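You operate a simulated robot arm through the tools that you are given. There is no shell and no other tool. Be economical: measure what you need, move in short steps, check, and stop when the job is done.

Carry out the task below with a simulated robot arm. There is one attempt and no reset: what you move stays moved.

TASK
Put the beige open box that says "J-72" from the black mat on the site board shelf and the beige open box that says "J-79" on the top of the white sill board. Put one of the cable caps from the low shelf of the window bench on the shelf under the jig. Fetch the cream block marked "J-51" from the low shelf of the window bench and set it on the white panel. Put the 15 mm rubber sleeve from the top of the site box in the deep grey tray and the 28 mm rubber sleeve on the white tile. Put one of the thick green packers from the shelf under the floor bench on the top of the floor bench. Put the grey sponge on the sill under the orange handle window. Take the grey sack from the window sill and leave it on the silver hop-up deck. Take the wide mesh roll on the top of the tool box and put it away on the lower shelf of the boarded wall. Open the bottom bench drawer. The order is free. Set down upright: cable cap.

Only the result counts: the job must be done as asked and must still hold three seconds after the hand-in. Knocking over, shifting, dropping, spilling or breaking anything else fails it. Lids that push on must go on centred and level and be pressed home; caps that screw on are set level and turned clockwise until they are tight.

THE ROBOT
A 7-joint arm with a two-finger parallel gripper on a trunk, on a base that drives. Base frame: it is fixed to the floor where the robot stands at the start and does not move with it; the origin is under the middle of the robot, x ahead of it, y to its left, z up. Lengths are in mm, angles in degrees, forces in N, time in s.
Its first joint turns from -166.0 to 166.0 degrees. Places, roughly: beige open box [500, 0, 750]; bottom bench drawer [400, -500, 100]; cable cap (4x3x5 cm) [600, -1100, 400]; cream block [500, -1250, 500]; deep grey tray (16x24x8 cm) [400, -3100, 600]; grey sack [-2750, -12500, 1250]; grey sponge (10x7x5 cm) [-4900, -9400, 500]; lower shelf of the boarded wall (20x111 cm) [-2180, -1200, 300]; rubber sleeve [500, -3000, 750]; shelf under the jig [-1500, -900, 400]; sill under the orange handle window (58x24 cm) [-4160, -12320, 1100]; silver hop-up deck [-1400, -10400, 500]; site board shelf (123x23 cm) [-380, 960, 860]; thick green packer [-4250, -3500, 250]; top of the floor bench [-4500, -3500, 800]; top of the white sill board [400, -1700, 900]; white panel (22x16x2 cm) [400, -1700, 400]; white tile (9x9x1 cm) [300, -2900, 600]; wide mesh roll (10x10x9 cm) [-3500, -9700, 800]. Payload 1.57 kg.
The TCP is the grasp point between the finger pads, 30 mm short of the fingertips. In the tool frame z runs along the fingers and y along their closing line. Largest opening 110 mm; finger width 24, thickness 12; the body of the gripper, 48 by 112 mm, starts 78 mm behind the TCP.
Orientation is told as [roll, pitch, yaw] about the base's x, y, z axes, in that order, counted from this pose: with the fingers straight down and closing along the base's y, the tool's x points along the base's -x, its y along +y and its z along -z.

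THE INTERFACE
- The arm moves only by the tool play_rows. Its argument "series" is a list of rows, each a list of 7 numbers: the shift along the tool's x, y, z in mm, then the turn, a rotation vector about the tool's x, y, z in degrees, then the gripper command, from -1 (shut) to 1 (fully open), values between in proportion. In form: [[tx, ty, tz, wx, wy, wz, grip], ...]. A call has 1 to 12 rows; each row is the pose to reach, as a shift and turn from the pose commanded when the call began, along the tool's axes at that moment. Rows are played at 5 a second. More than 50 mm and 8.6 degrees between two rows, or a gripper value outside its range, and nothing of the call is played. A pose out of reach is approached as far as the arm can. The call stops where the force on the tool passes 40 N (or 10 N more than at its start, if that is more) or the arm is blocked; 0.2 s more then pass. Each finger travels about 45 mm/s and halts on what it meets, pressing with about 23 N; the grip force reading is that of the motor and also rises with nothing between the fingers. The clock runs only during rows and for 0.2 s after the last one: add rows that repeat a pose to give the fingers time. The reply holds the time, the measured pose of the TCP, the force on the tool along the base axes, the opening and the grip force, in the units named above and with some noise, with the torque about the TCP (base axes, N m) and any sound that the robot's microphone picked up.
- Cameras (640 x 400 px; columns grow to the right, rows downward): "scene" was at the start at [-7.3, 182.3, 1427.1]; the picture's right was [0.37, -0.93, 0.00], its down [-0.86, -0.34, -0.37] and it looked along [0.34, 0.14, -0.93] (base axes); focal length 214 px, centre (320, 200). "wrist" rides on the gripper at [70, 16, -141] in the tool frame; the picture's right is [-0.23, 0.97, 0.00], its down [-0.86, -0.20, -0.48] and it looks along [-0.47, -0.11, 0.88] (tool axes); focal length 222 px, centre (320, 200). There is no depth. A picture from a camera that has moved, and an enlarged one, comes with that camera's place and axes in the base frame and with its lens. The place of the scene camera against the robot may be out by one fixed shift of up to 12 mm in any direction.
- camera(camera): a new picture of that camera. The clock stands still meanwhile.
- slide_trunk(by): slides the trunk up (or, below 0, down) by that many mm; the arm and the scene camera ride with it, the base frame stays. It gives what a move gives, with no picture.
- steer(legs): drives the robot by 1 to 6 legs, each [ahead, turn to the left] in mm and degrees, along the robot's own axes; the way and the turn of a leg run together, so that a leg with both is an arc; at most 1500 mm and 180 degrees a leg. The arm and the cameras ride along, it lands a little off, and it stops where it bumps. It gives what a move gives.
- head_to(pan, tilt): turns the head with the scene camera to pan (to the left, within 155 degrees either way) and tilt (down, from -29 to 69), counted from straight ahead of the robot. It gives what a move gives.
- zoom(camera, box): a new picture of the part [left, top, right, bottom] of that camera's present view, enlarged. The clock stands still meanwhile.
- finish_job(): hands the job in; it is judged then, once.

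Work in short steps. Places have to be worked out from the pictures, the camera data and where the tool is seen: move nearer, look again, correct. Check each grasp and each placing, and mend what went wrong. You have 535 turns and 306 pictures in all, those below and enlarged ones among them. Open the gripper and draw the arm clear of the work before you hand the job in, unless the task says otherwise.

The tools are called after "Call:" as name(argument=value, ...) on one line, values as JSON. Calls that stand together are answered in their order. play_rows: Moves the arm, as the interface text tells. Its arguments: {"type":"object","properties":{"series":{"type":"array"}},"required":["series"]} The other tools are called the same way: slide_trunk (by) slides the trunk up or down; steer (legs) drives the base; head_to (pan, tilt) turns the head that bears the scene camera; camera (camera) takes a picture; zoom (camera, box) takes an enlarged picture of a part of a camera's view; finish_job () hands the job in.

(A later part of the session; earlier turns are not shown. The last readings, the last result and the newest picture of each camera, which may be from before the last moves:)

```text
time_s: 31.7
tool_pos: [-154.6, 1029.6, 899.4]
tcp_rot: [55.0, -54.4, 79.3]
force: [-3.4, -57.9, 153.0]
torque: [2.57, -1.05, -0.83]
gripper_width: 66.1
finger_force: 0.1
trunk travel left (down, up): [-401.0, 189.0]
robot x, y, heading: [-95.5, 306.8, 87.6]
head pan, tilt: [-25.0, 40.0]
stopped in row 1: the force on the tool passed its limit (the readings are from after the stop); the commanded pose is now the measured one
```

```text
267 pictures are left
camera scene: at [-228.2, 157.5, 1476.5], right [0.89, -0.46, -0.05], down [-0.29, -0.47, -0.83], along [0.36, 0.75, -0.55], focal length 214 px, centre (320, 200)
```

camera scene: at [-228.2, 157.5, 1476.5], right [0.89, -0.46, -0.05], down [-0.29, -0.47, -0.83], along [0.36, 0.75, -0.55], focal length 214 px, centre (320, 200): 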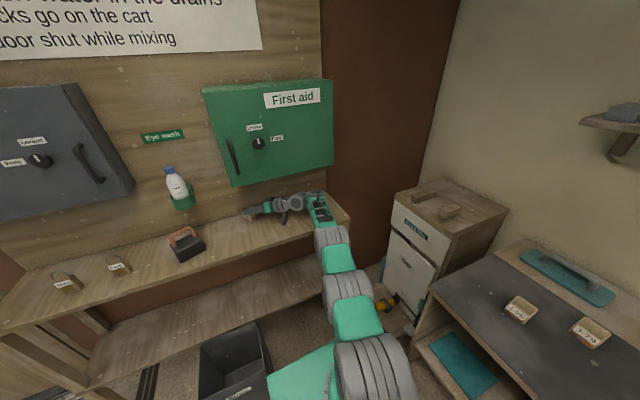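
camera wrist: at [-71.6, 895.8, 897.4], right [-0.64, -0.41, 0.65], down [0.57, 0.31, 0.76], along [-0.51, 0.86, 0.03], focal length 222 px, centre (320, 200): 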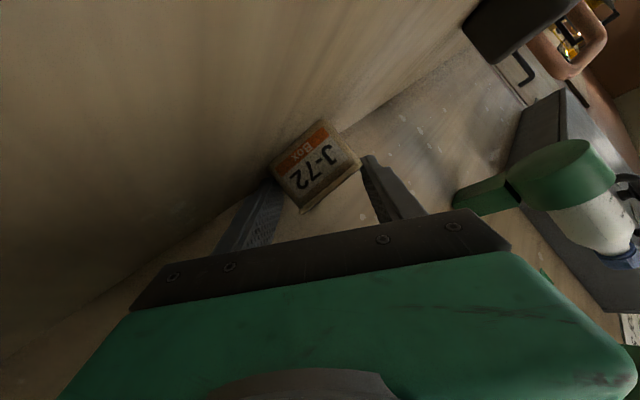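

Keep opening while pulling the hand back and up, off the box.

Call:
play_rows(series=[[-2, 36, -33, 0, 0, 0, 0.6], [-9, 67, -60, 0, 0, 0, 0.6], [-4, 98, -90, 0, 0, 0, 0.6]])

Call:
camera(camera="scene")

```text
time_s: 32.0
tool_pos: [-190.5, 1034.9, 903.7]
tcp_rot: [50.5, -49.0, 88.9]
force: [27.0, -60.3, 179.9]
torque: [2.74, -2.46, -0.38]
gripper_width: 67.6
finger_force: 0.0
trunk travel left (down, up): [-401.0, 189.0]
robot x, y, heading: [-92.9, 323.4, 82.7]
head pan, tilt: [-25.0, 40.0]
stopped in row 1: the arm was blocked; the commanded pose is now the measured one
```

```text
266 pictures are left
camera scene: at [-210.7, 203.0, 1479.5], right [0.84, -0.53, -0.06], down [-0.34, -0.45, -0.82], along [0.41, 0.71, -0.57], focal length 214 px, centre (320, 200)
```

scene: 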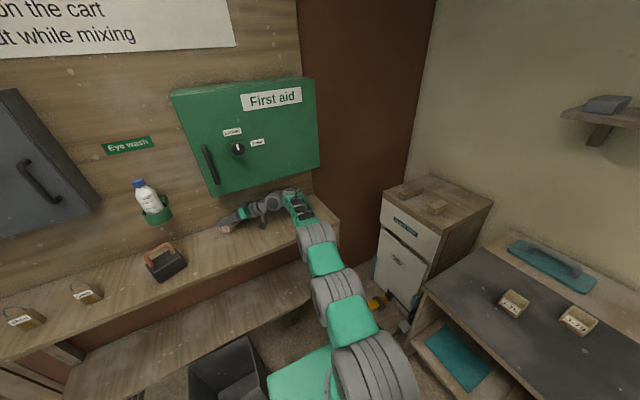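

Forearm seems wedged between cabinet bottom and shelf; heading is now ~83°, so backing pulls straight out. Back off.

Call:
steer(legs=[[-120, 0]])

Call:
camera(camera="scene")

```text
time_s: 32.7
tool_pos: [-183.2, 1035.9, 904.4]
tcp_rot: [70.2, -45.0, 67.7]
force: [21.5, -55.4, 150.9]
torque: [1.81, -1.05, -0.39]
gripper_width: 65.7
finger_force: 0.0
trunk travel left (down, up): [-401.0, 189.0]
robot x, y, heading: [-87.4, 323.6, 75.1]
head pan, tilt: [-25.0, 40.0]
stopped in leg 1: the robot was blocked; the commanded pose is now the measured one
```

```text
265 pictures are left
camera scene: at [-237.0, 196.0, 1477.4], right [0.77, -0.64, -0.06], down [-0.39, -0.39, -0.83], along [0.51, 0.66, -0.55], focal length 214 px, centre (320, 200)
```

scene: 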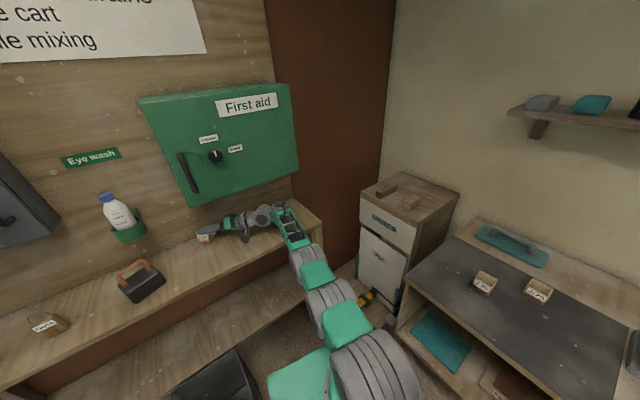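

Let time pass with a head move (no push) to see whether it settles.

Call:
head_to(pan=0, tilt=40)

Call:
head_to(pan=20, tilt=40)

Call:
camera(camera="scene")

```text
time_s: 33.6
tool_pos: [-185.9, 1038.0, 904.3]
tcp_rot: [65.4, -45.3, 72.9]
force: [60.4, -69.2, 129.9]
torque: [0.97, -2.74, -1.85]
gripper_width: 65.9
finger_force: 0.1
trunk travel left (down, up): [-401.0, 189.0]
robot x, y, heading: [-73.8, 322.4, 77.7]
head pan, tilt: [0.0, 40.0]
```

```text
time_s: 34.5
tool_pos: [-187.3, 1038.0, 904.8]
tcp_rot: [65.2, -45.2, 73.4]
force: [28.1, -73.0, 126.3]
torque: [0.57, -0.97, -0.78]
gripper_width: 64.8
finger_force: 0.1
trunk travel left (down, up): [-401.0, 189.0]
robot x, y, heading: [-67.4, 327.7, 79.2]
head pan, tilt: [20.0, 40.0]
```

```text
264 pictures are left
camera scene: at [-268.9, 211.2, 1478.4], right [0.99, 0.15, 0.04], down [0.11, -0.54, -0.83], along [-0.11, 0.83, -0.55], focal length 214 px, centre (320, 200)
```

scene: 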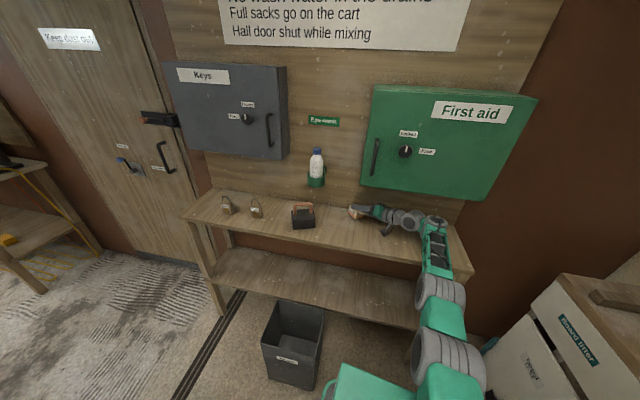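

Call:
zoom(camera="scene", box=[330, 180, 490, 290])

Call:
camera(camera="wrist")

```text
3.64 times, centred on (410, 235) of scene
camera zoom: at [-268.9, 211.2, 1478.4], right [0.99, 0.15, 0.04], down [0.11, -0.54, -0.83], along [-0.11, 0.83, -0.55], focal length 780 px, centre (-7, 73)
```

zoom: 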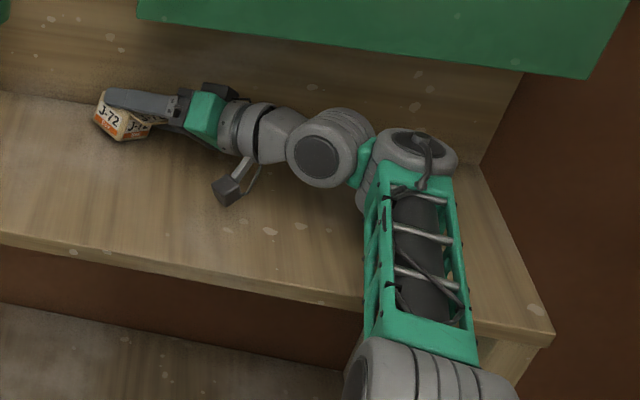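

```text
262 pictures are left
camera wrist: at [-99.9, 907.9, 906.2], right [-0.53, -0.33, 0.78], down [0.67, 0.42, 0.62], along [-0.53, 0.85, 0.0], focal length 222 px, centre (320, 200)
```

wrist: 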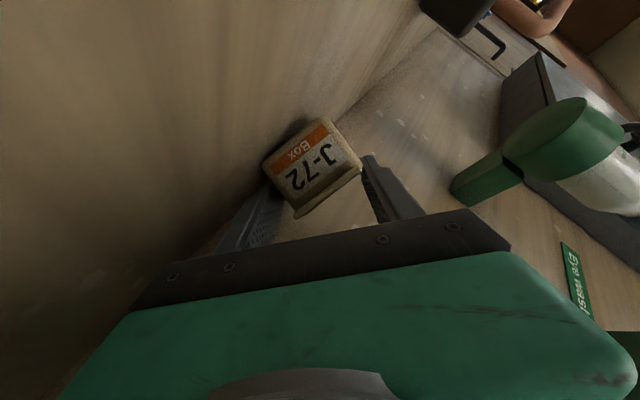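

Hand lies sideways with a finger on the shelf. Command a straight-up lift, two rows.

Call:
play_rows(series=[[-32, 29, -13, 0, 0, 0, 0.2], [-64, 58, -27, 0, 0, 0, 0.2], [-64, 58, -27, 0, 0, 0, 0.2]])

Call:
camera(camera="scene")

```text
time_s: 34.9
tool_pos: [-185.7, 1052.0, 905.8]
tcp_rot: [61.4, -45.1, 80.8]
force: [50.8, -157.3, 37.1]
torque: [-3.29, -1.35, -2.17]
gripper_width: 64.6
finger_force: 0.0
trunk travel left (down, up): [-401.0, 189.0]
robot x, y, heading: [-64.8, 322.9, 79.1]
head pan, tilt: [20.0, 40.0]
stopped in row 1: the arm was blocked; the commanded pose is now the measured one
```

```text
261 pictures are left
camera scene: at [-239.7, 256.2, 1478.6], right [0.99, 0.15, 0.01], down [0.09, -0.57, -0.82], along [-0.12, 0.81, -0.57], focal length 214 px, centre (320, 200)
```

scene: 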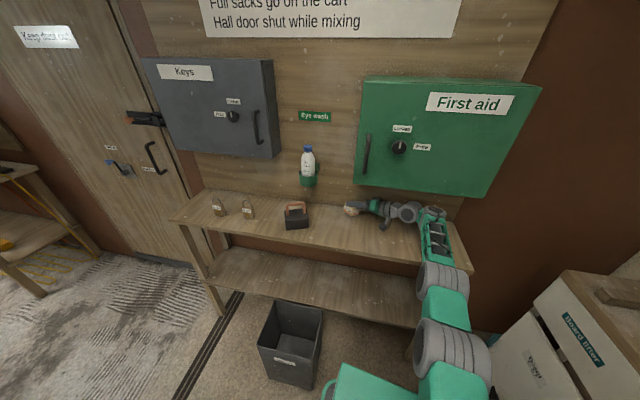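

Improving: vertical load is down to 37 N; now it presses on the wall. Back the base.

Call:
steer(legs=[[-100, 0]])

Call:
camera(camera="scene")

```text
time_s: 35.6
tool_pos: [-193.6, 1050.0, 903.4]
tcp_rot: [62.3, -49.3, 70.8]
force: [30.7, -114.1, 20.9]
torque: [-2.59, -1.22, -2.69]
gripper_width: 64.5
finger_force: 0.0
trunk travel left (down, up): [-401.0, 189.0]
robot x, y, heading: [-70.7, 302.3, 78.4]
head pan, tilt: [20.0, 40.0]
stopped in leg 1: the robot was blocked; the commanded pose is now the measured one
```

```text
260 pictures are left
camera scene: at [-280.7, 197.3, 1477.1], right [0.99, 0.15, 0.04], down [0.11, -0.54, -0.83], along [-0.1, 0.83, -0.55], focal length 214 px, centre (320, 200)
```

scene: 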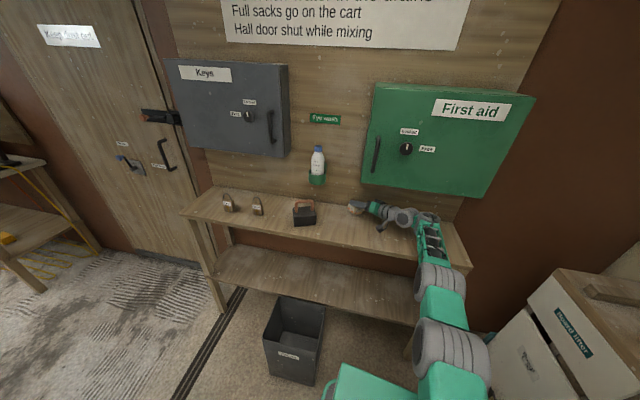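

Now the load is from the wall; pull the hand back (-y) and slightly up.

Call:
play_rows(series=[[20, 32, -29, 0, 0, 0, 0.2], [33, 64, -57, 0, 0, 0, 0.2], [49, 93, -84, 0, 0, 0, 0.2]])

Call:
camera(camera="scene")

```text
time_s: 35.9
tool_pos: [-192.1, 1050.8, 906.8]
tcp_rot: [62.6, -47.6, 72.2]
force: [47.6, -184.6, -10.2]
torque: [-5.58, -0.97, -3.4]
gripper_width: 63.8
finger_force: 0.0
out of reach, approached as far as the arm can: row 1
trunk travel left (down, up): [-401.0, 189.0]
robot x, y, heading: [-70.6, 300.3, 78.2]
head pan, tilt: [20.0, 40.0]
stopped in row 1: the force on the tool passed its limit (the readings are from after the stop); the commanded pose is now the measured one
```

```text
259 pictures are left
camera scene: at [-269.3, 215.9, 1476.7], right [0.99, 0.14, 0.03], down [0.1, -0.55, -0.83], along [-0.1, 0.82, -0.56], focal length 214 px, centre (320, 200)
```

scene: 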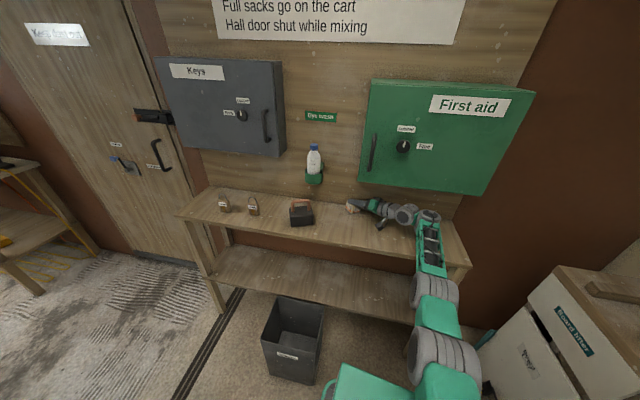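

Backing gained 20 mm before; repeat backing.

Call:
steer(legs=[[-200, 0]])

Call:
steer(legs=[[-200, 0]])

Call:
steer(legs=[[-200, 0]])

Call:
camera(camera="scene")

```text
time_s: 36.6
tool_pos: [-189.0, 1051.7, 904.3]
tcp_rot: [63.3, -47.3, 67.8]
force: [36.3, -163.0, 3.3]
torque: [-5.1, -1.15, -3.1]
gripper_width: 64.8
finger_force: 0.1
trunk travel left (down, up): [-401.0, 189.0]
robot x, y, heading: [-73.1, 292.1, 77.9]
head pan, tilt: [20.0, 40.0]
stopped in leg 1: the robot was blocked; the commanded pose is now the measured one
```

```text
time_s: 37.4
tool_pos: [-185.2, 1051.1, 905.4]
tcp_rot: [63.2, -47.3, 64.9]
force: [26.4, -151.1, 13.4]
torque: [-3.68, -0.64, -3.07]
gripper_width: 64.9
finger_force: 0.1
trunk travel left (down, up): [-401.0, 189.0]
robot x, y, heading: [-73.3, 275.2, 78.2]
head pan, tilt: [20.0, 40.0]
stopped in leg 1: the robot was blocked; the commanded pose is now the measured one
```

```text
time_s: 38.1
tool_pos: [-179.0, 1051.4, 903.6]
tcp_rot: [62.6, -47.2, 62.7]
force: [23.5, -145.5, 14.7]
torque: [-3.49, -0.64, -3.21]
gripper_width: 65.5
finger_force: 0.0
trunk travel left (down, up): [-401.0, 189.0]
robot x, y, heading: [-77.5, 268.6, 78.1]
head pan, tilt: [20.0, 40.0]
stopped in leg 1: the robot was blocked; the commanded pose is now the measured one
```

```text
258 pictures are left
camera scene: at [-277.4, 171.4, 1477.6], right [0.99, 0.14, 0.03], down [0.11, -0.55, -0.83], along [-0.1, 0.83, -0.56], focal length 214 px, centre (320, 200)
```

scene: 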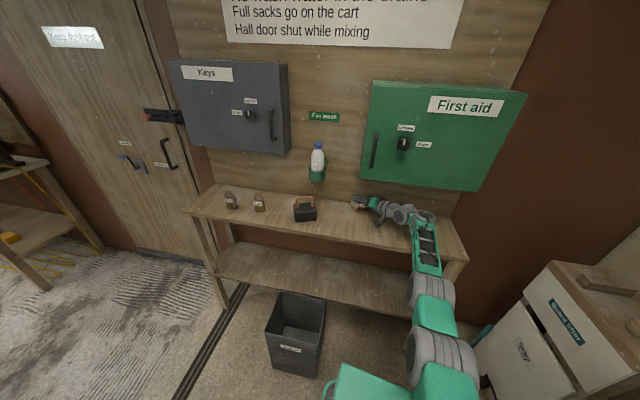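

Check the base and floor for anything under the robot.

Call:
head_to(pan=60, tilt=69)

Call:
camera(camera="scene")

Call:
head_to(pan=-60, tilt=69)

Call:
camera(camera="scene")

```text
time_s: 39.1
tool_pos: [-180.7, 1050.9, 905.9]
tcp_rot: [62.1, -47.2, 63.2]
force: [43.0, -178.7, 0.7]
torque: [-4.96, -1.11, -4.7]
gripper_width: 65.9
finger_force: 0.0
trunk travel left (down, up): [-401.0, 189.0]
robot x, y, heading: [-76.3, 271.2, 78.2]
head pan, tilt: [60.0, 68.8]
```

```text
257 pictures are left
camera scene: at [-305.8, 128.5, 1436.3], right [0.67, 0.74, 0.1], down [0.7, -0.58, -0.42], along [-0.25, 0.35, -0.9], focal length 214 px, centre (320, 200)
```

scene: 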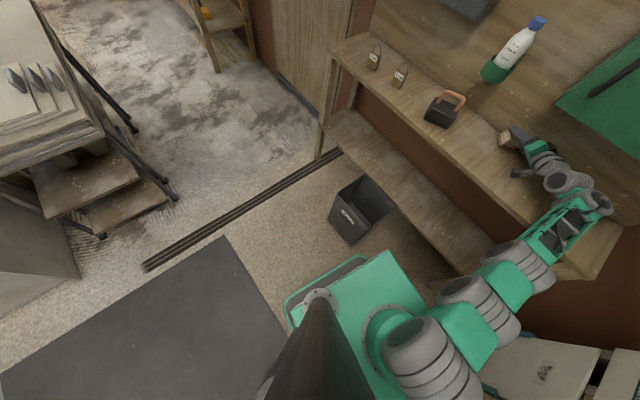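

```text
time_s: 41.1
tool_pos: [-182.6, 1050.4, 905.5]
tcp_rot: [62.4, -47.4, 63.1]
force: [33.8, -175.7, 0.5]
torque: [-4.9, -0.87, -4.19]
gripper_width: 65.8
finger_force: 0.0
trunk travel left (down, up): [-401.0, 189.0]
robot x, y, heading: [-73.7, 269.2, 78.7]
head pan, tilt: [-60.0, 68.8]
```

```text
256 pictures are left
camera scene: at [-210.1, 109.0, 1435.7], right [0.32, -0.94, -0.1], down [-0.88, -0.25, -0.41], along [0.36, 0.22, -0.91], focal length 214 px, centre (320, 200)
```

scene: 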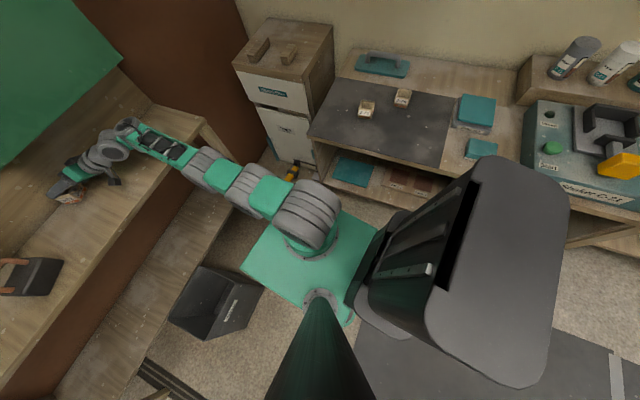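

The hand props the robot off the wall. Pull back along the finger axis (tool -z), which also brings it nearer in reach.

Call:
play_rows(series=[[0, 0, -48, 0, 0, 0, 0.2], [0, 5, -95, 0, 0, 0, 0.2], [0, 10, -140, 0, 0, 0, 0.2], [0, 20, -185, 0, 0, 0, 0.2]])

Call:
camera(camera="scene")

```text
time_s: 41.5
tool_pos: [-176.5, 1053.7, 911.3]
tcp_rot: [60.5, -43.6, 65.5]
force: [24.7, -142.8, 5.5]
torque: [-4.51, -0.87, -2.78]
gripper_width: 63.0
finger_force: 0.1
trunk travel left (down, up): [-401.0, 189.0]
robot x, y, heading: [-74.4, 271.0, 78.7]
head pan, tilt: [-60.0, 68.8]
stopped in row 1: the arm was blocked; the commanded pose is now the measured one
```

```text
255 pictures are left
camera scene: at [-203.7, 128.2, 1436.0], right [0.32, -0.94, -0.09], down [-0.88, -0.26, -0.4], along [0.36, 0.21, -0.91], focal length 214 px, centre (320, 200)
```

scene: 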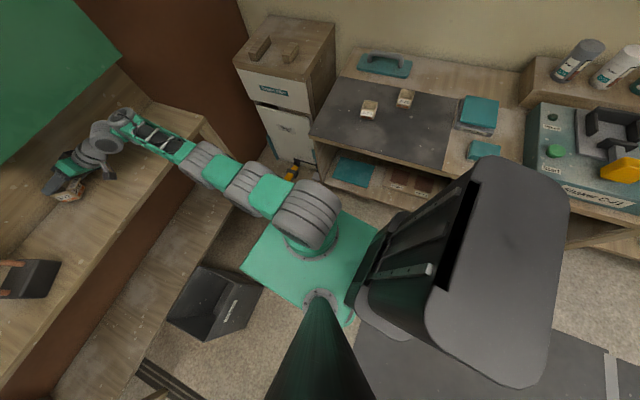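

Camera shows the robot righting a bit with each pull. Repeat the pull several times.

Call:
play_rows(series=[[0, 0, -49, 0, 0, 0, 0.2], [0, 5, -95, 0, 0, 0, 0.2]])

Call:
play_rows(series=[[0, 0, -49, 0, 0, 0, 0.2], [0, 5, -95, 0, 0, 0, 0.2]])

Call:
play_rows(series=[[0, 0, -49, 0, 0, 0, 0.2], [0, 5, -95, 0, 0, 0, 0.2]])

Call:
camera(camera="scene")

```text
time_s: 41.8
tool_pos: [-156.3, 1061.3, 898.5]
tcp_rot: [58.6, -40.8, 68.2]
force: [34.1, -122.4, 46.1]
torque: [-0.86, -0.64, -1.1]
gripper_width: 25.2
finger_force: 0.2
trunk travel left (down, up): [-401.0, 189.0]
robot x, y, heading: [-71.2, 267.7, 78.3]
head pan, tilt: [-60.0, 68.8]
stopped in row 1: the arm was blocked; the commanded pose is now the measured one
```

```text
time_s: 42.1
tool_pos: [-158.3, 1060.1, 897.5]
tcp_rot: [55.9, -39.0, 70.7]
force: [25.1, -13.2, 110.5]
torque: [1.85, -0.48, -0.36]
gripper_width: 32.3
finger_force: 0.0
trunk travel left (down, up): [-401.0, 189.0]
robot x, y, heading: [-75.7, 267.0, 78.7]
head pan, tilt: [-60.0, 68.8]
stopped in row 1: the arm was blocked; the commanded pose is now the measured one
```

```text
time_s: 42.5
tool_pos: [-155.0, 1062.0, 897.4]
tcp_rot: [55.7, -35.1, 71.2]
force: [0.2, 55.3, 107.9]
torque: [3.96, 0.57, -0.43]
gripper_width: 26.6
finger_force: 0.1
trunk travel left (down, up): [-401.0, 189.0]
robot x, y, heading: [-74.9, 263.1, 78.7]
head pan, tilt: [-60.0, 68.8]
stopped in row 1: the arm was blocked; the commanded pose is now the measured one
```

```text
254 pictures are left
camera scene: at [-182.8, 182.5, 1437.2], right [0.32, -0.94, -0.05], down [-0.88, -0.28, -0.38], along [0.34, 0.17, -0.92], focal length 214 px, centre (320, 200)
```

scene: 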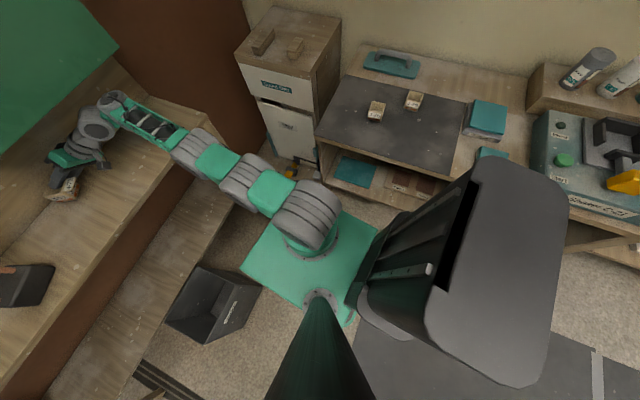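

Good, robot is nearly level. Now lift mostly upward, repeated.

Call:
play_rows(series=[[-10, 35, -32, 0, 0, 0, 0.2], [-20, 70, -64, 0, 0, 0, 0.2]])

Call:
play_rows(series=[[-10, 35, -32, 0, 0, 0, 0.2], [-20, 70, -64, 0, 0, 0, 0.2]])

Call:
play_rows(series=[[-10, 35, -32, 0, 0, 0, 0.2], [-20, 70, -64, 0, 0, 0, 0.2]])

Call:
camera(camera="scene")

```text
time_s: 42.8
tool_pos: [-155.9, 1063.0, 898.0]
tcp_rot: [54.5, -32.3, 70.6]
force: [10.5, 4.2, 81.8]
torque: [1.74, -0.2, 0.05]
gripper_width: 27.7
finger_force: 0.2
trunk travel left (down, up): [-401.0, 189.0]
robot x, y, heading: [-74.3, 264.0, 78.7]
head pan, tilt: [-60.0, 68.8]
stopped in row 1: the arm was blocked; the commanded pose is now the measured one
```

```text
time_s: 43.1
tool_pos: [-158.2, 1063.0, 896.7]
tcp_rot: [56.0, -32.0, 68.2]
force: [4.5, -1.2, 89.6]
torque: [1.29, 0.12, 0.07]
gripper_width: 26.6
finger_force: 0.1
trunk travel left (down, up): [-401.0, 189.0]
robot x, y, heading: [-74.7, 264.8, 78.8]
head pan, tilt: [-60.0, 68.8]
stopped in row 1: the force on the tool passed its limit (the readings are from after the stop); the commanded pose is now the measured one
```

```text
time_s: 43.4
tool_pos: [-156.0, 1062.7, 896.5]
tcp_rot: [59.0, -31.1, 64.8]
force: [7.2, 11.1, 89.4]
torque: [1.5, 0.17, 0.01]
gripper_width: 26.6
finger_force: 0.1
trunk travel left (down, up): [-401.0, 189.0]
robot x, y, heading: [-80.3, 265.7, 78.5]
head pan, tilt: [-60.0, 68.8]
stopped in row 1: the force on the tool passed its limit (the readings are from after the stop); the commanded pose is now the measured one
```

```text
253 pictures are left
camera scene: at [-202.9, 174.5, 1433.8], right [0.32, -0.95, -0.05], down [-0.88, -0.27, -0.39], along [0.35, 0.17, -0.92], focal length 214 px, centre (320, 200)
```

scene: 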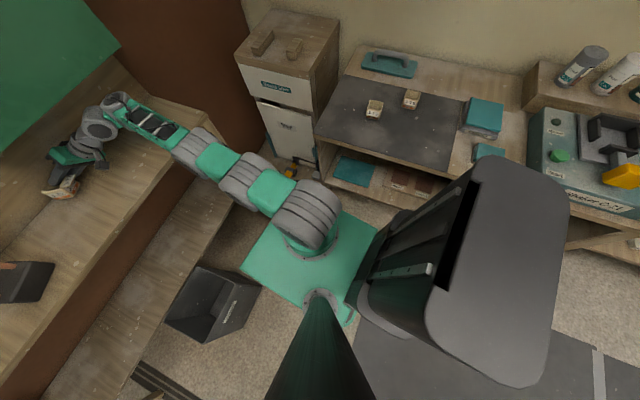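

Only ~90 N vertical remains. Try backing now.

Call:
steer(legs=[[-200, 0]])

Call:
steer(legs=[[-200, 0]])

Call:
camera(camera="scene")

```text
time_s: 44.1
tool_pos: [-157.3, 1061.0, 897.4]
tcp_rot: [61.6, -33.2, 61.8]
force: [12.9, -33.5, 81.1]
torque: [0.74, -0.06, -0.09]
gripper_width: 28.8
finger_force: 0.2
trunk travel left (down, up): [-401.0, 189.0]
robot x, y, heading: [-77.6, 262.4, 78.1]
head pan, tilt: [-60.0, 68.8]
stopped in leg 1: the force on the tool passed its limit (the readings are from after the stop); the commanded pose is now the measured one
```

```text
time_s: 44.8
tool_pos: [-157.4, 1058.7, 905.7]
tcp_rot: [62.2, -33.9, 60.1]
force: [17.4, -139.2, 7.4]
torque: [-3.84, -0.57, -1.48]
gripper_width: 44.3
finger_force: 0.1
trunk travel left (down, up): [-401.0, 189.0]
robot x, y, heading: [-75.5, 255.2, 78.1]
head pan, tilt: [-60.0, 68.8]
stopped in leg 1: the force on the tool passed its limit (the readings are from after the stop); the commanded pose is now the measured one
```

```text
252 pictures are left
camera scene: at [-202.7, 146.8, 1433.8], right [0.31, -0.95, -0.07], down [-0.88, -0.26, -0.39], along [0.35, 0.18, -0.92], focal length 214 px, centre (320, 200)
```

scene: 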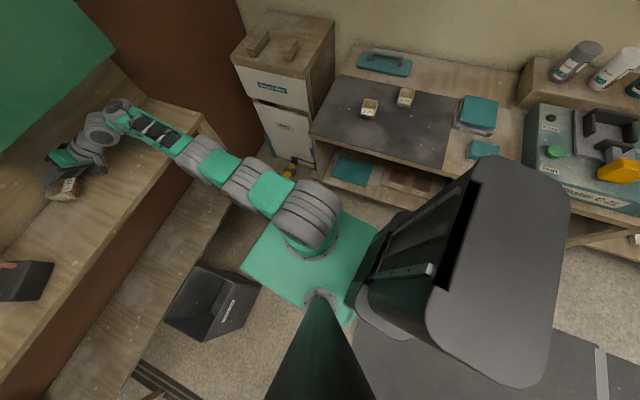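

Call:
camera(camera="wrist")

Call:
zoom(camera="scene", box=[20, 80, 200, 220])

```text
251 pictures are left
camera wrist: at [-106.9, 913.0, 932.4], right [-0.54, -0.03, 0.84], down [0.79, 0.34, 0.52], along [-0.3, 0.94, -0.16], focal length 222 px, centre (320, 200)
```

wrist: 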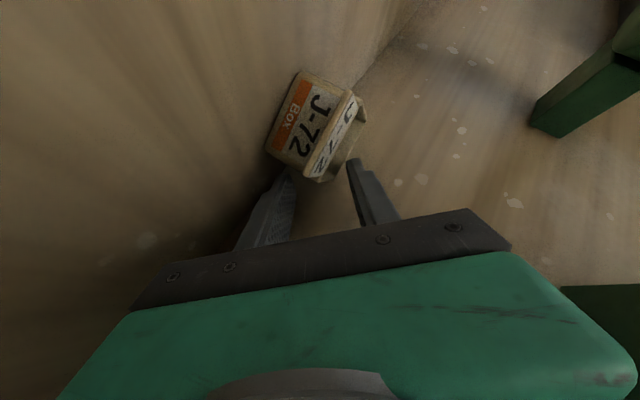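

```text
2.86 times, centred on (110, 150) of scene
camera zoom: at [-202.7, 146.8, 1433.8], right [0.31, -0.95, -0.07], down [-0.88, -0.26, -0.39], along [0.35, 0.18, -0.92], focal length 613 px, centre (920, 343)
```

zoom: 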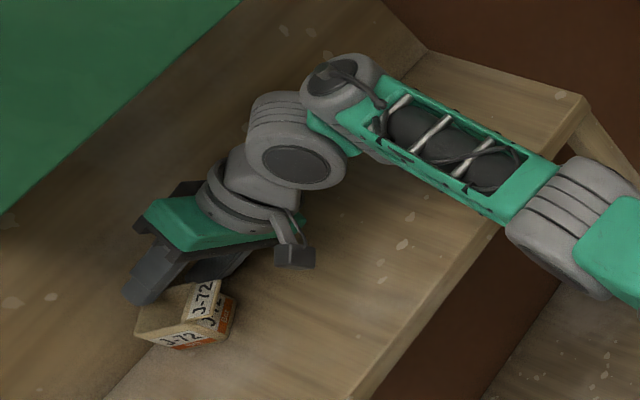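

The box is out of the fingers, standing on the shelf. Retract along tool -z repeatedly, fingers half-open.

Call:
play_rows(series=[[-10, 0, -48, 0, 0, 0, -0.2], [-20, 5, -94, 0, 0, 0, -0.2]])

Call:
play_rows(series=[[-10, 0, -48, 0, 0, 0, -0.2], [-20, 5, -94, 0, 0, 0, -0.2]])

Call:
play_rows(series=[[-10, 0, -48, 0, 0, 0, -0.2], [-20, 5, -94, 0, 0, 0, -0.2]])

Call:
camera(camera="scene")

```text
time_s: 45.1
tool_pos: [-149.7, 1061.4, 898.1]
tcp_rot: [60.7, -33.7, 62.0]
force: [16.9, -71.8, 36.3]
torque: [-0.91, -0.4, -0.42]
gripper_width: 24.9
finger_force: 0.0
trunk travel left (down, up): [-401.0, 189.0]
robot x, y, heading: [-75.9, 253.7, 77.9]
head pan, tilt: [-60.0, 68.8]
stopped in row 1: the arm was blocked; the commanded pose is now the measured one
```

```text
time_s: 45.4
tool_pos: [-141.9, 1061.8, 895.5]
tcp_rot: [59.0, -29.9, 63.1]
force: [22.2, -23.3, 77.1]
torque: [0.02, 0.19, 0.23]
gripper_width: 23.7
finger_force: 0.1
trunk travel left (down, up): [-401.0, 189.0]
robot x, y, heading: [-76.9, 250.9, 78.6]
head pan, tilt: [-60.0, 68.8]
stopped in row 1: the arm was blocked; the commanded pose is now the measured one
```

```text
time_s: 45.8
tool_pos: [-140.2, 1063.0, 893.5]
tcp_rot: [57.8, -31.4, 64.8]
force: [22.3, -31.1, 80.8]
torque: [0.82, 0.39, 0.09]
gripper_width: 16.6
finger_force: 0.1
trunk travel left (down, up): [-401.0, 189.0]
robot x, y, heading: [-79.1, 250.5, 78.9]
head pan, tilt: [-60.0, 68.8]
stopped in row 1: the force on the tool passed its limit (the readings are from after the stop); the commanded pose is now the measured one
```

```text
249 pictures are left
camera scene: at [-196.5, 177.5, 1433.7], right [0.32, -0.95, -0.05], down [-0.88, -0.28, -0.38], along [0.35, 0.16, -0.92], focal length 214 px, centre (320, 200)
```

scene: 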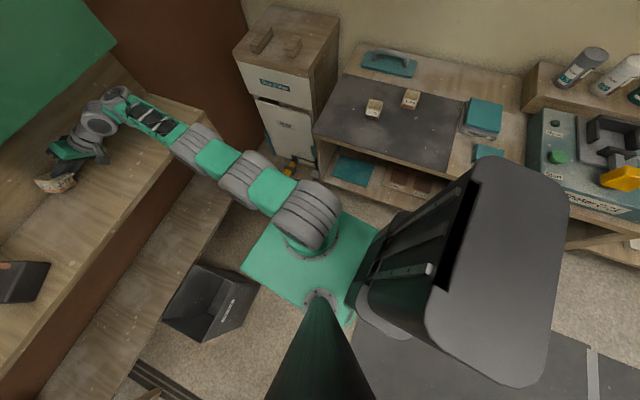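

Lift may be limited by the cabinet above; try pure -y pulls.

Call:
play_rows(series=[[37, 8, -29, 0, 0, 0, -0.4], [74, 16, -58, 0, 0, 0, -0.4]])

Call:
play_rows(series=[[37, 8, -29, 0, 0, 0, -0.4], [74, 16, -58, 0, 0, 0, -0.4]])

Call:
head_to(pan=0, tilt=45)

Call:
camera(camera="scene")

```text
time_s: 46.2
tool_pos: [-139.3, 1063.4, 890.9]
tcp_rot: [57.8, -32.5, 64.9]
force: [21.2, -32.3, 56.9]
torque: [0.62, 0.07, 0.07]
gripper_width: 13.4
finger_force: 0.0
trunk travel left (down, up): [-401.0, 189.0]
robot x, y, heading: [-76.3, 254.0, 78.7]
head pan, tilt: [-60.0, 68.8]
stopped in row 1: the arm was blocked; the commanded pose is now the measured one
```

```text
time_s: 46.5
tool_pos: [-137.5, 1063.3, 890.9]
tcp_rot: [58.3, -32.3, 64.8]
force: [18.2, -35.9, 46.6]
torque: [0.67, 0.02, -0.07]
gripper_width: 10.0
finger_force: 0.2
trunk travel left (down, up): [-401.0, 189.0]
robot x, y, heading: [-76.1, 252.9, 78.6]
head pan, tilt: [-60.0, 68.8]
stopped in row 1: the arm was blocked; the commanded pose is now the measured one
```

```text
time_s: 47.8
tool_pos: [-138.2, 1064.0, 889.8]
tcp_rot: [58.2, -32.0, 65.2]
force: [20.0, -55.2, 66.8]
torque: [-0.06, 0.42, -0.05]
gripper_width: 10.1
finger_force: 0.0
trunk travel left (down, up): [-401.0, 189.0]
robot x, y, heading: [-79.4, 251.3, 78.7]
head pan, tilt: [0.0, 45.0]
```

```text
248 pictures are left
camera scene: at [-231.4, 248.9, 1463.3], right [0.98, -0.2, 0.0], down [-0.14, -0.66, -0.74], along [0.14, 0.72, -0.68], focal length 214 px, centre (320, 200)
```

scene: 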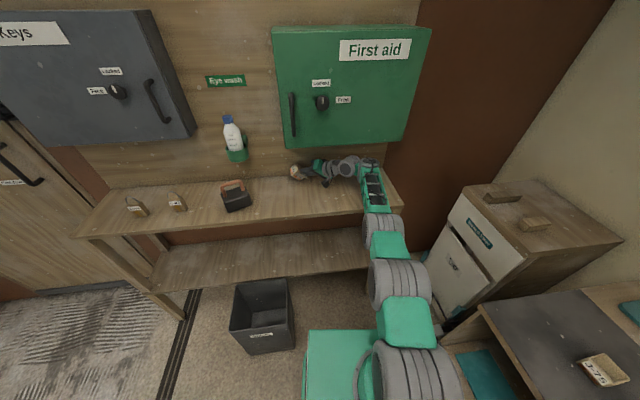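

Nearly level now (≈2° back). Back the base repeatedly.

Call:
steer(legs=[[-250, 0]])

Call:
steer(legs=[[-250, 0]])

Call:
camera(camera="scene")

```text
time_s: 48.5
tool_pos: [-139.1, 1062.5, 887.7]
tcp_rot: [60.8, -34.0, 62.1]
force: [17.1, -21.5, 84.8]
torque: [0.66, 0.79, -0.29]
gripper_width: 7.0
finger_force: 0.2
trunk travel left (down, up): [-401.0, 189.0]
robot x, y, heading: [-77.3, 248.1, 78.3]
head pan, tilt: [0.0, 45.0]
stopped in leg 1: the robot was blocked; the commanded pose is now the measured one
```

```text
time_s: 49.2
tool_pos: [-139.5, 1061.0, 887.7]
tcp_rot: [64.1, -37.1, 58.4]
force: [13.7, -4.6, 101.1]
torque: [-0.03, -0.39, -0.98]
gripper_width: 7.5
finger_force: 0.2
trunk travel left (down, up): [-401.0, 189.0]
robot x, y, heading: [-80.5, 242.6, 77.5]
head pan, tilt: [0.0, 45.0]
stopped in leg 1: the force on the tool passed its limit (the readings are from after the stop); the commanded pose is now the measured one
```

```text
247 pictures are left
camera scene: at [-243.1, 208.8, 1466.9], right [0.98, -0.21, 0.0], down [-0.14, -0.64, -0.75], along [0.16, 0.74, -0.66], focal length 214 px, centre (320, 200)
```

scene: 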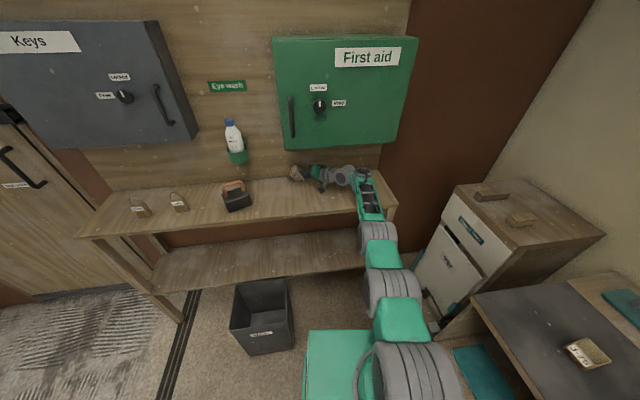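

Call:
zoom(camera="scene", box=[260, 110, 440, 240])

Call:
camera(camera="wrist")

```text
3.08 times, centred on (350, 175) of scene
camera zoom: at [-243.1, 208.8, 1466.9], right [0.98, -0.21, 0.0], down [-0.14, -0.64, -0.75], along [0.16, 0.74, -0.66], focal length 660 px, centre (228, 277)
```

zoom: 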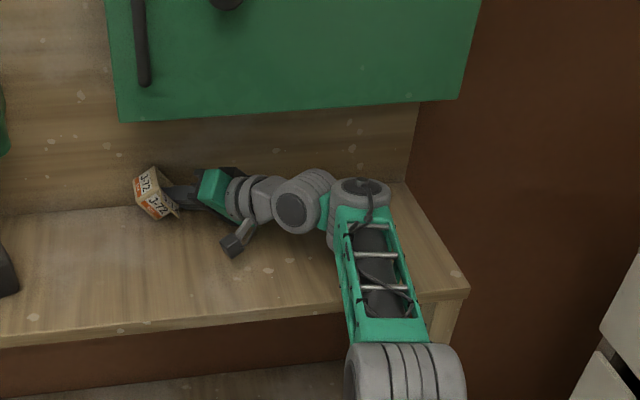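

```text
245 pictures are left
camera wrist: at [-91.4, 912.5, 905.7], right [-0.54, -0.07, 0.84], down [0.79, 0.29, 0.54], along [-0.28, 0.95, -0.1], focal length 222 px, centre (320, 200)
```

wrist: 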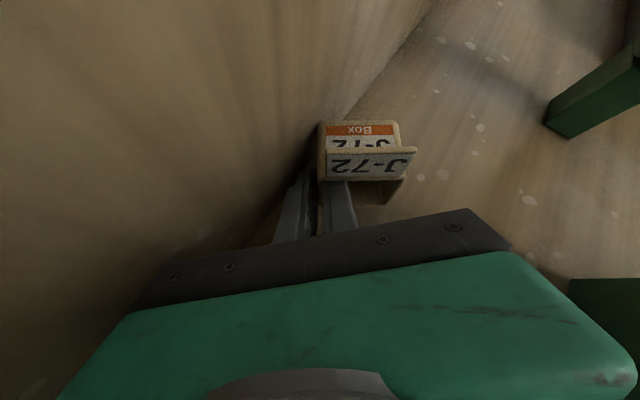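

Try a slow, gradual upward lift in small rows so the robot can settle as the hand unloads.

Call:
play_rows(series=[[-1.7, 3.1, -2.1, 0, 0, 0, -0.9], [-3.4, 6.2, -4.2, 0, 0, 0, -0.9], [-5.1, 9.3, -6.3, 0, 0, 0, -0.9], [-6.8, 12.4, -8.4, 0, 0, 0, -0.9], [-8.5, 15.5, -10.5, 0, 0, 0, -0.9], [-10.2, 18.6, -12.6, 0, 0, 0, -0.9], [-12, 21.7, -14.7, 0, 0, 0, -0.9], [-13.6, 24.8, -16.8, 0, 0, 0, -0.9], [-15.3, 28, -19, 0, 0, 0, -0.9], [-17, 31, -21, 0, 0, 0, -0.9], [-18.7, 34, -23, 0, 0, 0, -0.9], [-20.4, 37, -25, 0, 0, 0, -0.9]])

Call:
camera(camera="scene")

```text
time_s: 49.7
tool_pos: [-139.7, 1061.2, 888.2]
tcp_rot: [63.3, -37.7, 58.9]
force: [18.6, -42.0, 47.5]
torque: [-0.13, 0.46, -0.05]
gripper_width: 7.0
finger_force: 1.1
trunk travel left (down, up): [-401.0, 189.0]
robot x, y, heading: [-79.8, 242.7, 77.7]
head pan, tilt: [0.0, 45.0]
stopped in row 2: the arm was blocked; the commanded pose is now the measured one
```

```text
244 pictures are left
camera scene: at [-244.8, 210.5, 1465.6], right [0.98, -0.22, 0.0], down [-0.14, -0.64, -0.75], along [0.16, 0.73, -0.66], focal length 214 px, centre (320, 200)
```

scene: 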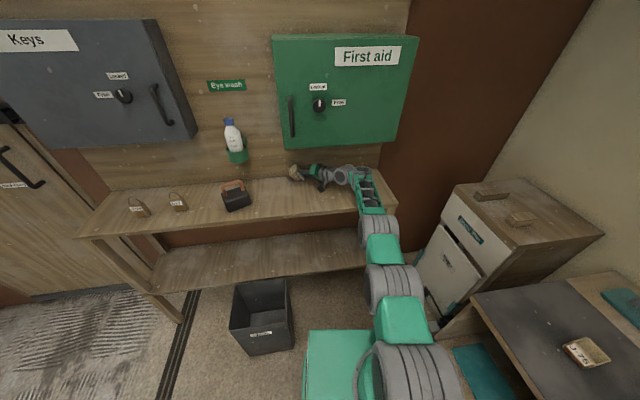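

Unloading works in bursts; repeat big first-row lifts.

Call:
play_rows(series=[[-13, 37, -30, 0, 0, 0, -0.9], [-26, 74, -60, 0, 0, 0, -0.9]])

Call:
play_rows(series=[[-13, 37, -30, 0, 0, 0, -0.9], [-26, 74, -60, 0, 0, 0, -0.9]])

Call:
play_rows(series=[[-13, 37, -30, 0, 0, 0, -0.9], [-26, 74, -60, 0, 0, 0, -0.9]])

Call:
camera(camera="scene")

```text
time_s: 50.0
tool_pos: [-139.0, 1061.6, 888.2]
tcp_rot: [64.0, -38.7, 58.0]
force: [13.5, -40.7, 60.2]
torque: [-0.44, 1.06, 0.55]
gripper_width: 7.5
finger_force: 14.7
trunk travel left (down, up): [-401.0, 189.0]
robot x, y, heading: [-81.5, 239.9, 77.3]
head pan, tilt: [0.0, 45.0]
stopped in row 1: the force on the tool passed its limit (the readings are from after the stop); the commanded pose is now the measured one
```

```text
time_s: 50.3
tool_pos: [-139.8, 1061.7, 887.8]
tcp_rot: [61.3, -34.6, 59.4]
force: [12.3, 9.6, 78.7]
torque: [-0.05, 1.46, 0.36]
gripper_width: 5.6
finger_force: 23.1
trunk travel left (down, up): [-401.0, 189.0]
robot x, y, heading: [-81.9, 239.7, 77.1]
head pan, tilt: [0.0, 45.0]
stopped in row 1: the force on the tool passed its limit (the readings are from after the stop); the commanded pose is now the measured one
```

```text
time_s: 50.6
tool_pos: [-137.6, 1063.3, 888.3]
tcp_rot: [60.2, -31.0, 60.1]
force: [7.8, 31.7, 85.0]
torque: [1.82, 1.17, 0.02]
gripper_width: 5.2
finger_force: 0.0
trunk travel left (down, up): [-401.0, 189.0]
robot x, y, heading: [-77.8, 239.8, 77.3]
head pan, tilt: [0.0, 45.0]
stopped in row 1: the arm was blocked; the commanded pose is now the measured one
```

```text
243 pictures are left
camera scene: at [-231.0, 228.2, 1466.7], right [0.98, -0.22, -0.01], down [-0.15, -0.65, -0.74], along [0.16, 0.72, -0.67], focal length 214 px, centre (320, 200)
```

scene: 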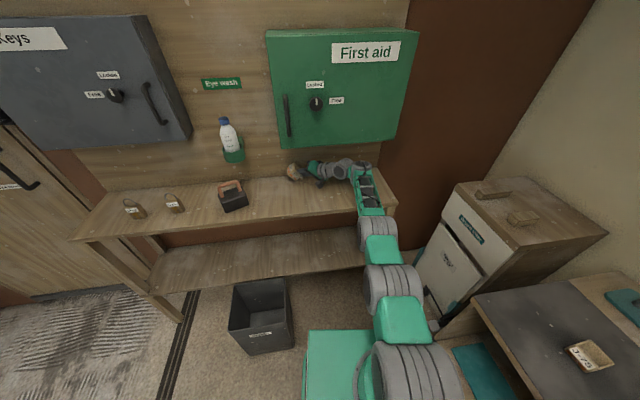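

Now pure up bursts (no pull).

Call:
play_rows(series=[[-26, 35, -20, 0, 0, 0, -0.7], [-52, 70, -40, 0, 0, 0, -0.7]])

Call:
play_rows(series=[[-26, 35, -20, 0, 0, 0, -0.7], [-52, 70, -40, 0, 0, 0, -0.7]])

Call:
play_rows(series=[[-26, 35, -20, 0, 0, 0, -0.7], [-52, 70, -40, 0, 0, 0, -0.7]])

Call:
camera(camera="scene")

```text
time_s: 51.0
tool_pos: [-138.5, 1063.0, 888.7]
tcp_rot: [59.7, -31.0, 60.5]
force: [4.3, -14.3, 78.5]
torque: [0.95, 1.25, 0.48]
gripper_width: 5.2
finger_force: 0.1
out of reach, approached as far as the arm can: row 1
trunk travel left (down, up): [-401.0, 189.0]
robot x, y, heading: [-83.4, 238.7, 77.3]
head pan, tilt: [0.0, 45.0]
stopped in row 1: the arm was blocked; the commanded pose is now the measured one
```

```text
time_s: 51.4
tool_pos: [-138.8, 1064.7, 888.9]
tcp_rot: [59.4, -29.6, 60.9]
force: [11.8, -17.0, 69.2]
torque: [0.87, 0.77, 0.41]
gripper_width: 5.0
finger_force: 0.1
out of reach, approached as far as the arm can: row 1
trunk travel left (down, up): [-401.0, 189.0]
robot x, y, heading: [-86.0, 232.0, 77.1]
head pan, tilt: [0.0, 45.0]
stopped in row 1: the force on the tool passed its limit (the readings are from after the stop); the commanded pose is now the measured one
```

```text
time_s: 51.7
tool_pos: [-137.9, 1063.4, 889.6]
tcp_rot: [58.9, -28.5, 61.4]
force: [15.3, -24.5, 64.5]
torque: [0.75, 0.65, 0.45]
gripper_width: 5.6
finger_force: 0.1
out of reach, approached as far as the arm can: row 1
trunk travel left (down, up): [-401.0, 189.0]
robot x, y, heading: [-82.8, 238.8, 76.7]
head pan, tilt: [0.0, 45.0]
stopped in row 1: the force on the tool passed its limit (the readings are from after the stop); the commanded pose is now the measured one
```

```text
242 pictures are left
camera scene: at [-234.9, 246.9, 1462.2], right [0.97, -0.23, 0.0], down [-0.15, -0.66, -0.73], along [0.16, 0.71, -0.68], focal length 214 px, centre (320, 200)
```

scene: 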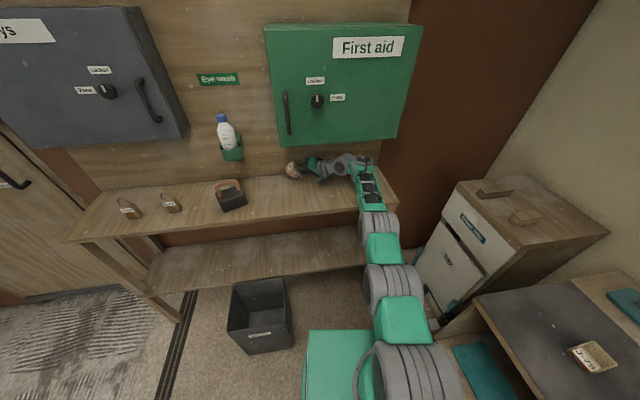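

Improving steadily. Continue the up bursts.

Call:
play_rows(series=[[-26, 35, -20, 0, 0, 0, -0.7]])

Call:
play_rows(series=[[-26, 35, -20, 0, 0, 0, -0.7]])

Call:
play_rows(series=[[-26, 35, -20, 0, 0, 0, -0.7]])

Call:
play_rows(series=[[-26, 35, -20, 0, 0, 0, -0.7]])

Call:
camera(camera="scene")

```text
time_s: 52.1
tool_pos: [-137.6, 1065.8, 889.5]
tcp_rot: [57.6, -25.6, 63.1]
force: [18.5, -42.8, 50.2]
torque: [-0.06, 0.44, 0.66]
gripper_width: 5.5
finger_force: 0.1
out of reach, approached as far as the arm can: row 1
trunk travel left (down, up): [-401.0, 189.0]
robot x, y, heading: [-80.3, 233.3, 76.9]
head pan, tilt: [0.0, 45.0]
stopped in row 1: the force on the tool passed its limit (the readings are from after the stop); the commanded pose is now the measured one
```

```text
time_s: 52.5
tool_pos: [-138.6, 1066.4, 890.3]
tcp_rot: [56.6, -24.0, 64.6]
force: [19.4, -71.5, 35.8]
torque: [-0.45, 0.4, 0.57]
gripper_width: 6.0
finger_force: 0.0
out of reach, approached as far as the arm can: row 1
trunk travel left (down, up): [-401.0, 189.0]
robot x, y, heading: [-82.1, 230.0, 76.6]
head pan, tilt: [0.0, 45.0]
stopped in row 1: the force on the tool passed its limit (the readings are from after the stop); the commanded pose is now the measured one
```

```text
time_s: 52.9
tool_pos: [-145.5, 1066.9, 918.3]
tcp_rot: [56.1, -22.9, 65.3]
force: [-7.8, -41.7, -10.7]
torque: [-0.72, -0.26, 0.92]
gripper_width: 11.9
finger_force: 0.0
out of reach, approached as far as the arm can: row 1
trunk travel left (down, up): [-401.0, 189.0]
robot x, y, heading: [-85.0, 238.1, 77.0]
head pan, tilt: [0.0, 45.0]
```

```text
time_s: 53.3
tool_pos: [-142.7, 1065.4, 932.1]
tcp_rot: [56.0, -22.2, 64.7]
force: [-0.5, -28.1, 2.9]
torque: [-0.05, 0.09, 0.59]
gripper_width: 17.2
finger_force: 0.2
out of reach, approached as far as the arm can: row 1
trunk travel left (down, up): [-401.0, 189.0]
robot x, y, heading: [-81.4, 231.2, 77.2]
head pan, tilt: [0.0, 45.0]
```

```text
241 pictures are left
camera scene: at [-229.7, 295.4, 1454.6], right [0.98, -0.22, 0.0], down [-0.15, -0.69, -0.71], along [0.16, 0.69, -0.71], focal length 214 px, centre (320, 200)
```

scene: 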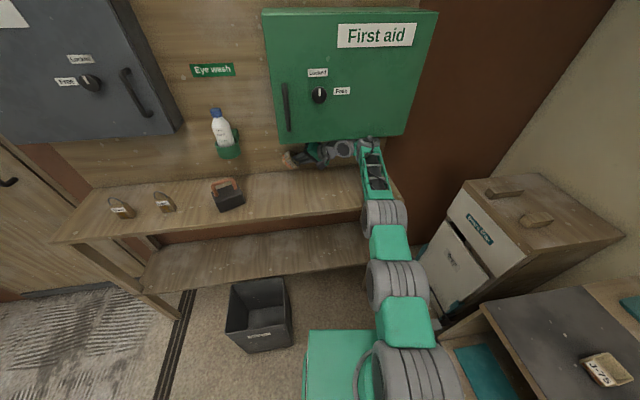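

Robot is level and the hand is off the shelf. Check whether the box came along.

Call:
camera(camera="wrist")

Call:
zoom(camera="scene", box=[260, 100, 440, 230])

```text
240 pictures are left
camera wrist: at [-88.4, 931.0, 990.5], right [-0.53, 0.15, 0.83], down [0.78, 0.46, 0.42], along [-0.32, 0.87, -0.36], focal length 222 px, centre (320, 200)
```

wrist: 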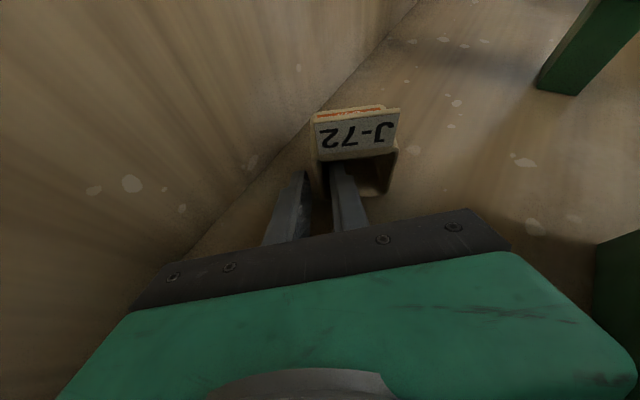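

```text
3.08 times, centred on (350, 165) of scene
camera zoom: at [-229.7, 295.4, 1454.6], right [0.98, -0.22, 0.0], down [-0.15, -0.69, -0.71], along [0.16, 0.69, -0.71], focal length 660 px, centre (228, 308)
```

zoom: 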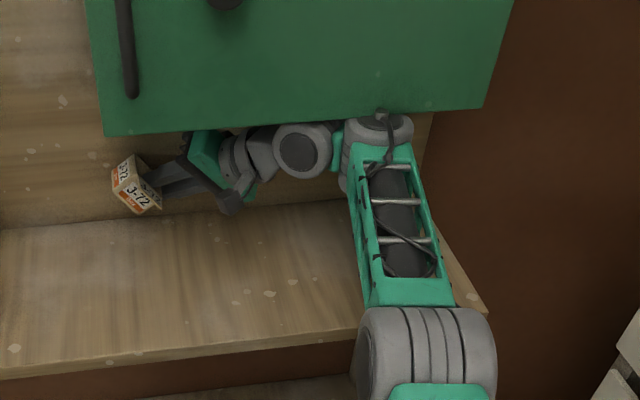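

The box hangs with one finger inside. Clamp its wall by closing, then back the base out.

Call:
play_rows(series=[[0, 0, 0, 0, 0, 0, -1], [0, 0, 0, 0, 0, 0, -1], [0, 0, 0, 0, 0, 0, -1]])

Call:
steer(legs=[[-200, 0]])

Call:
camera(camera="scene")

Call:
camera(camera="wrist")

```text
time_s: 54.1
tool_pos: [-141.9, 1066.0, 930.2]
tcp_rot: [55.8, -22.0, 64.8]
force: [-1.0, -31.3, -2.1]
torque: [-0.56, 0.05, 0.56]
gripper_width: 4.0
finger_force: 23.0
trunk travel left (down, up): [-401.0, 189.0]
robot x, y, heading: [-79.7, 238.1, 77.3]
head pan, tilt: [0.0, 45.0]
```

```text
time_s: 55.7
tool_pos: [-187.1, 878.8, 944.5]
tcp_rot: [56.2, -23.3, 64.8]
force: [-0.1, 1.4, 0.1]
torque: [-0.03, 0.0, -0.02]
gripper_width: 2.0
finger_force: 22.8
trunk travel left (down, up): [-401.0, 189.0]
robot x, y, heading: [-130.3, 42.2, 77.2]
head pan, tilt: [0.0, 45.0]
```

```text
238 pictures are left
camera scene: at [-270.7, 105.8, 1456.4], right [0.98, -0.22, 0.0], down [-0.16, -0.69, -0.71], along [0.16, 0.69, -0.71], focal length 214 px, centre (320, 200)
```

scene: 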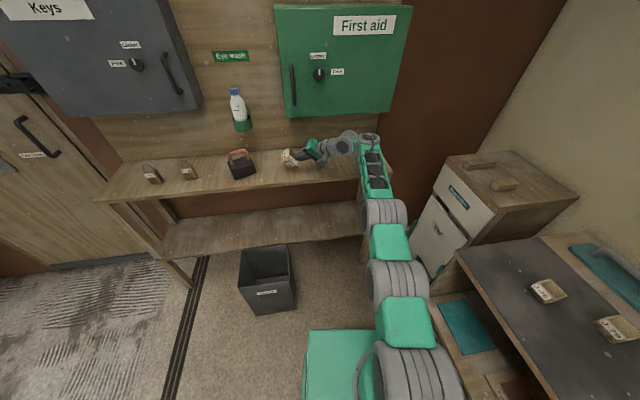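

```text
237 pictures are left
camera wrist: at [-133.3, 742.1, 1000.8], right [-0.54, 0.13, 0.83], down [0.78, 0.46, 0.43], along [-0.33, 0.88, -0.35], focal length 222 px, centre (320, 200)
```

wrist: 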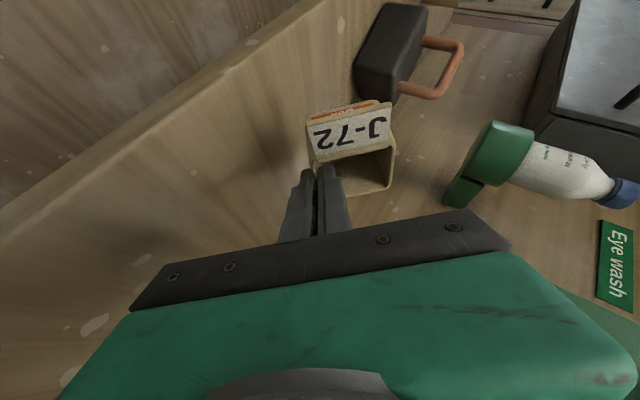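

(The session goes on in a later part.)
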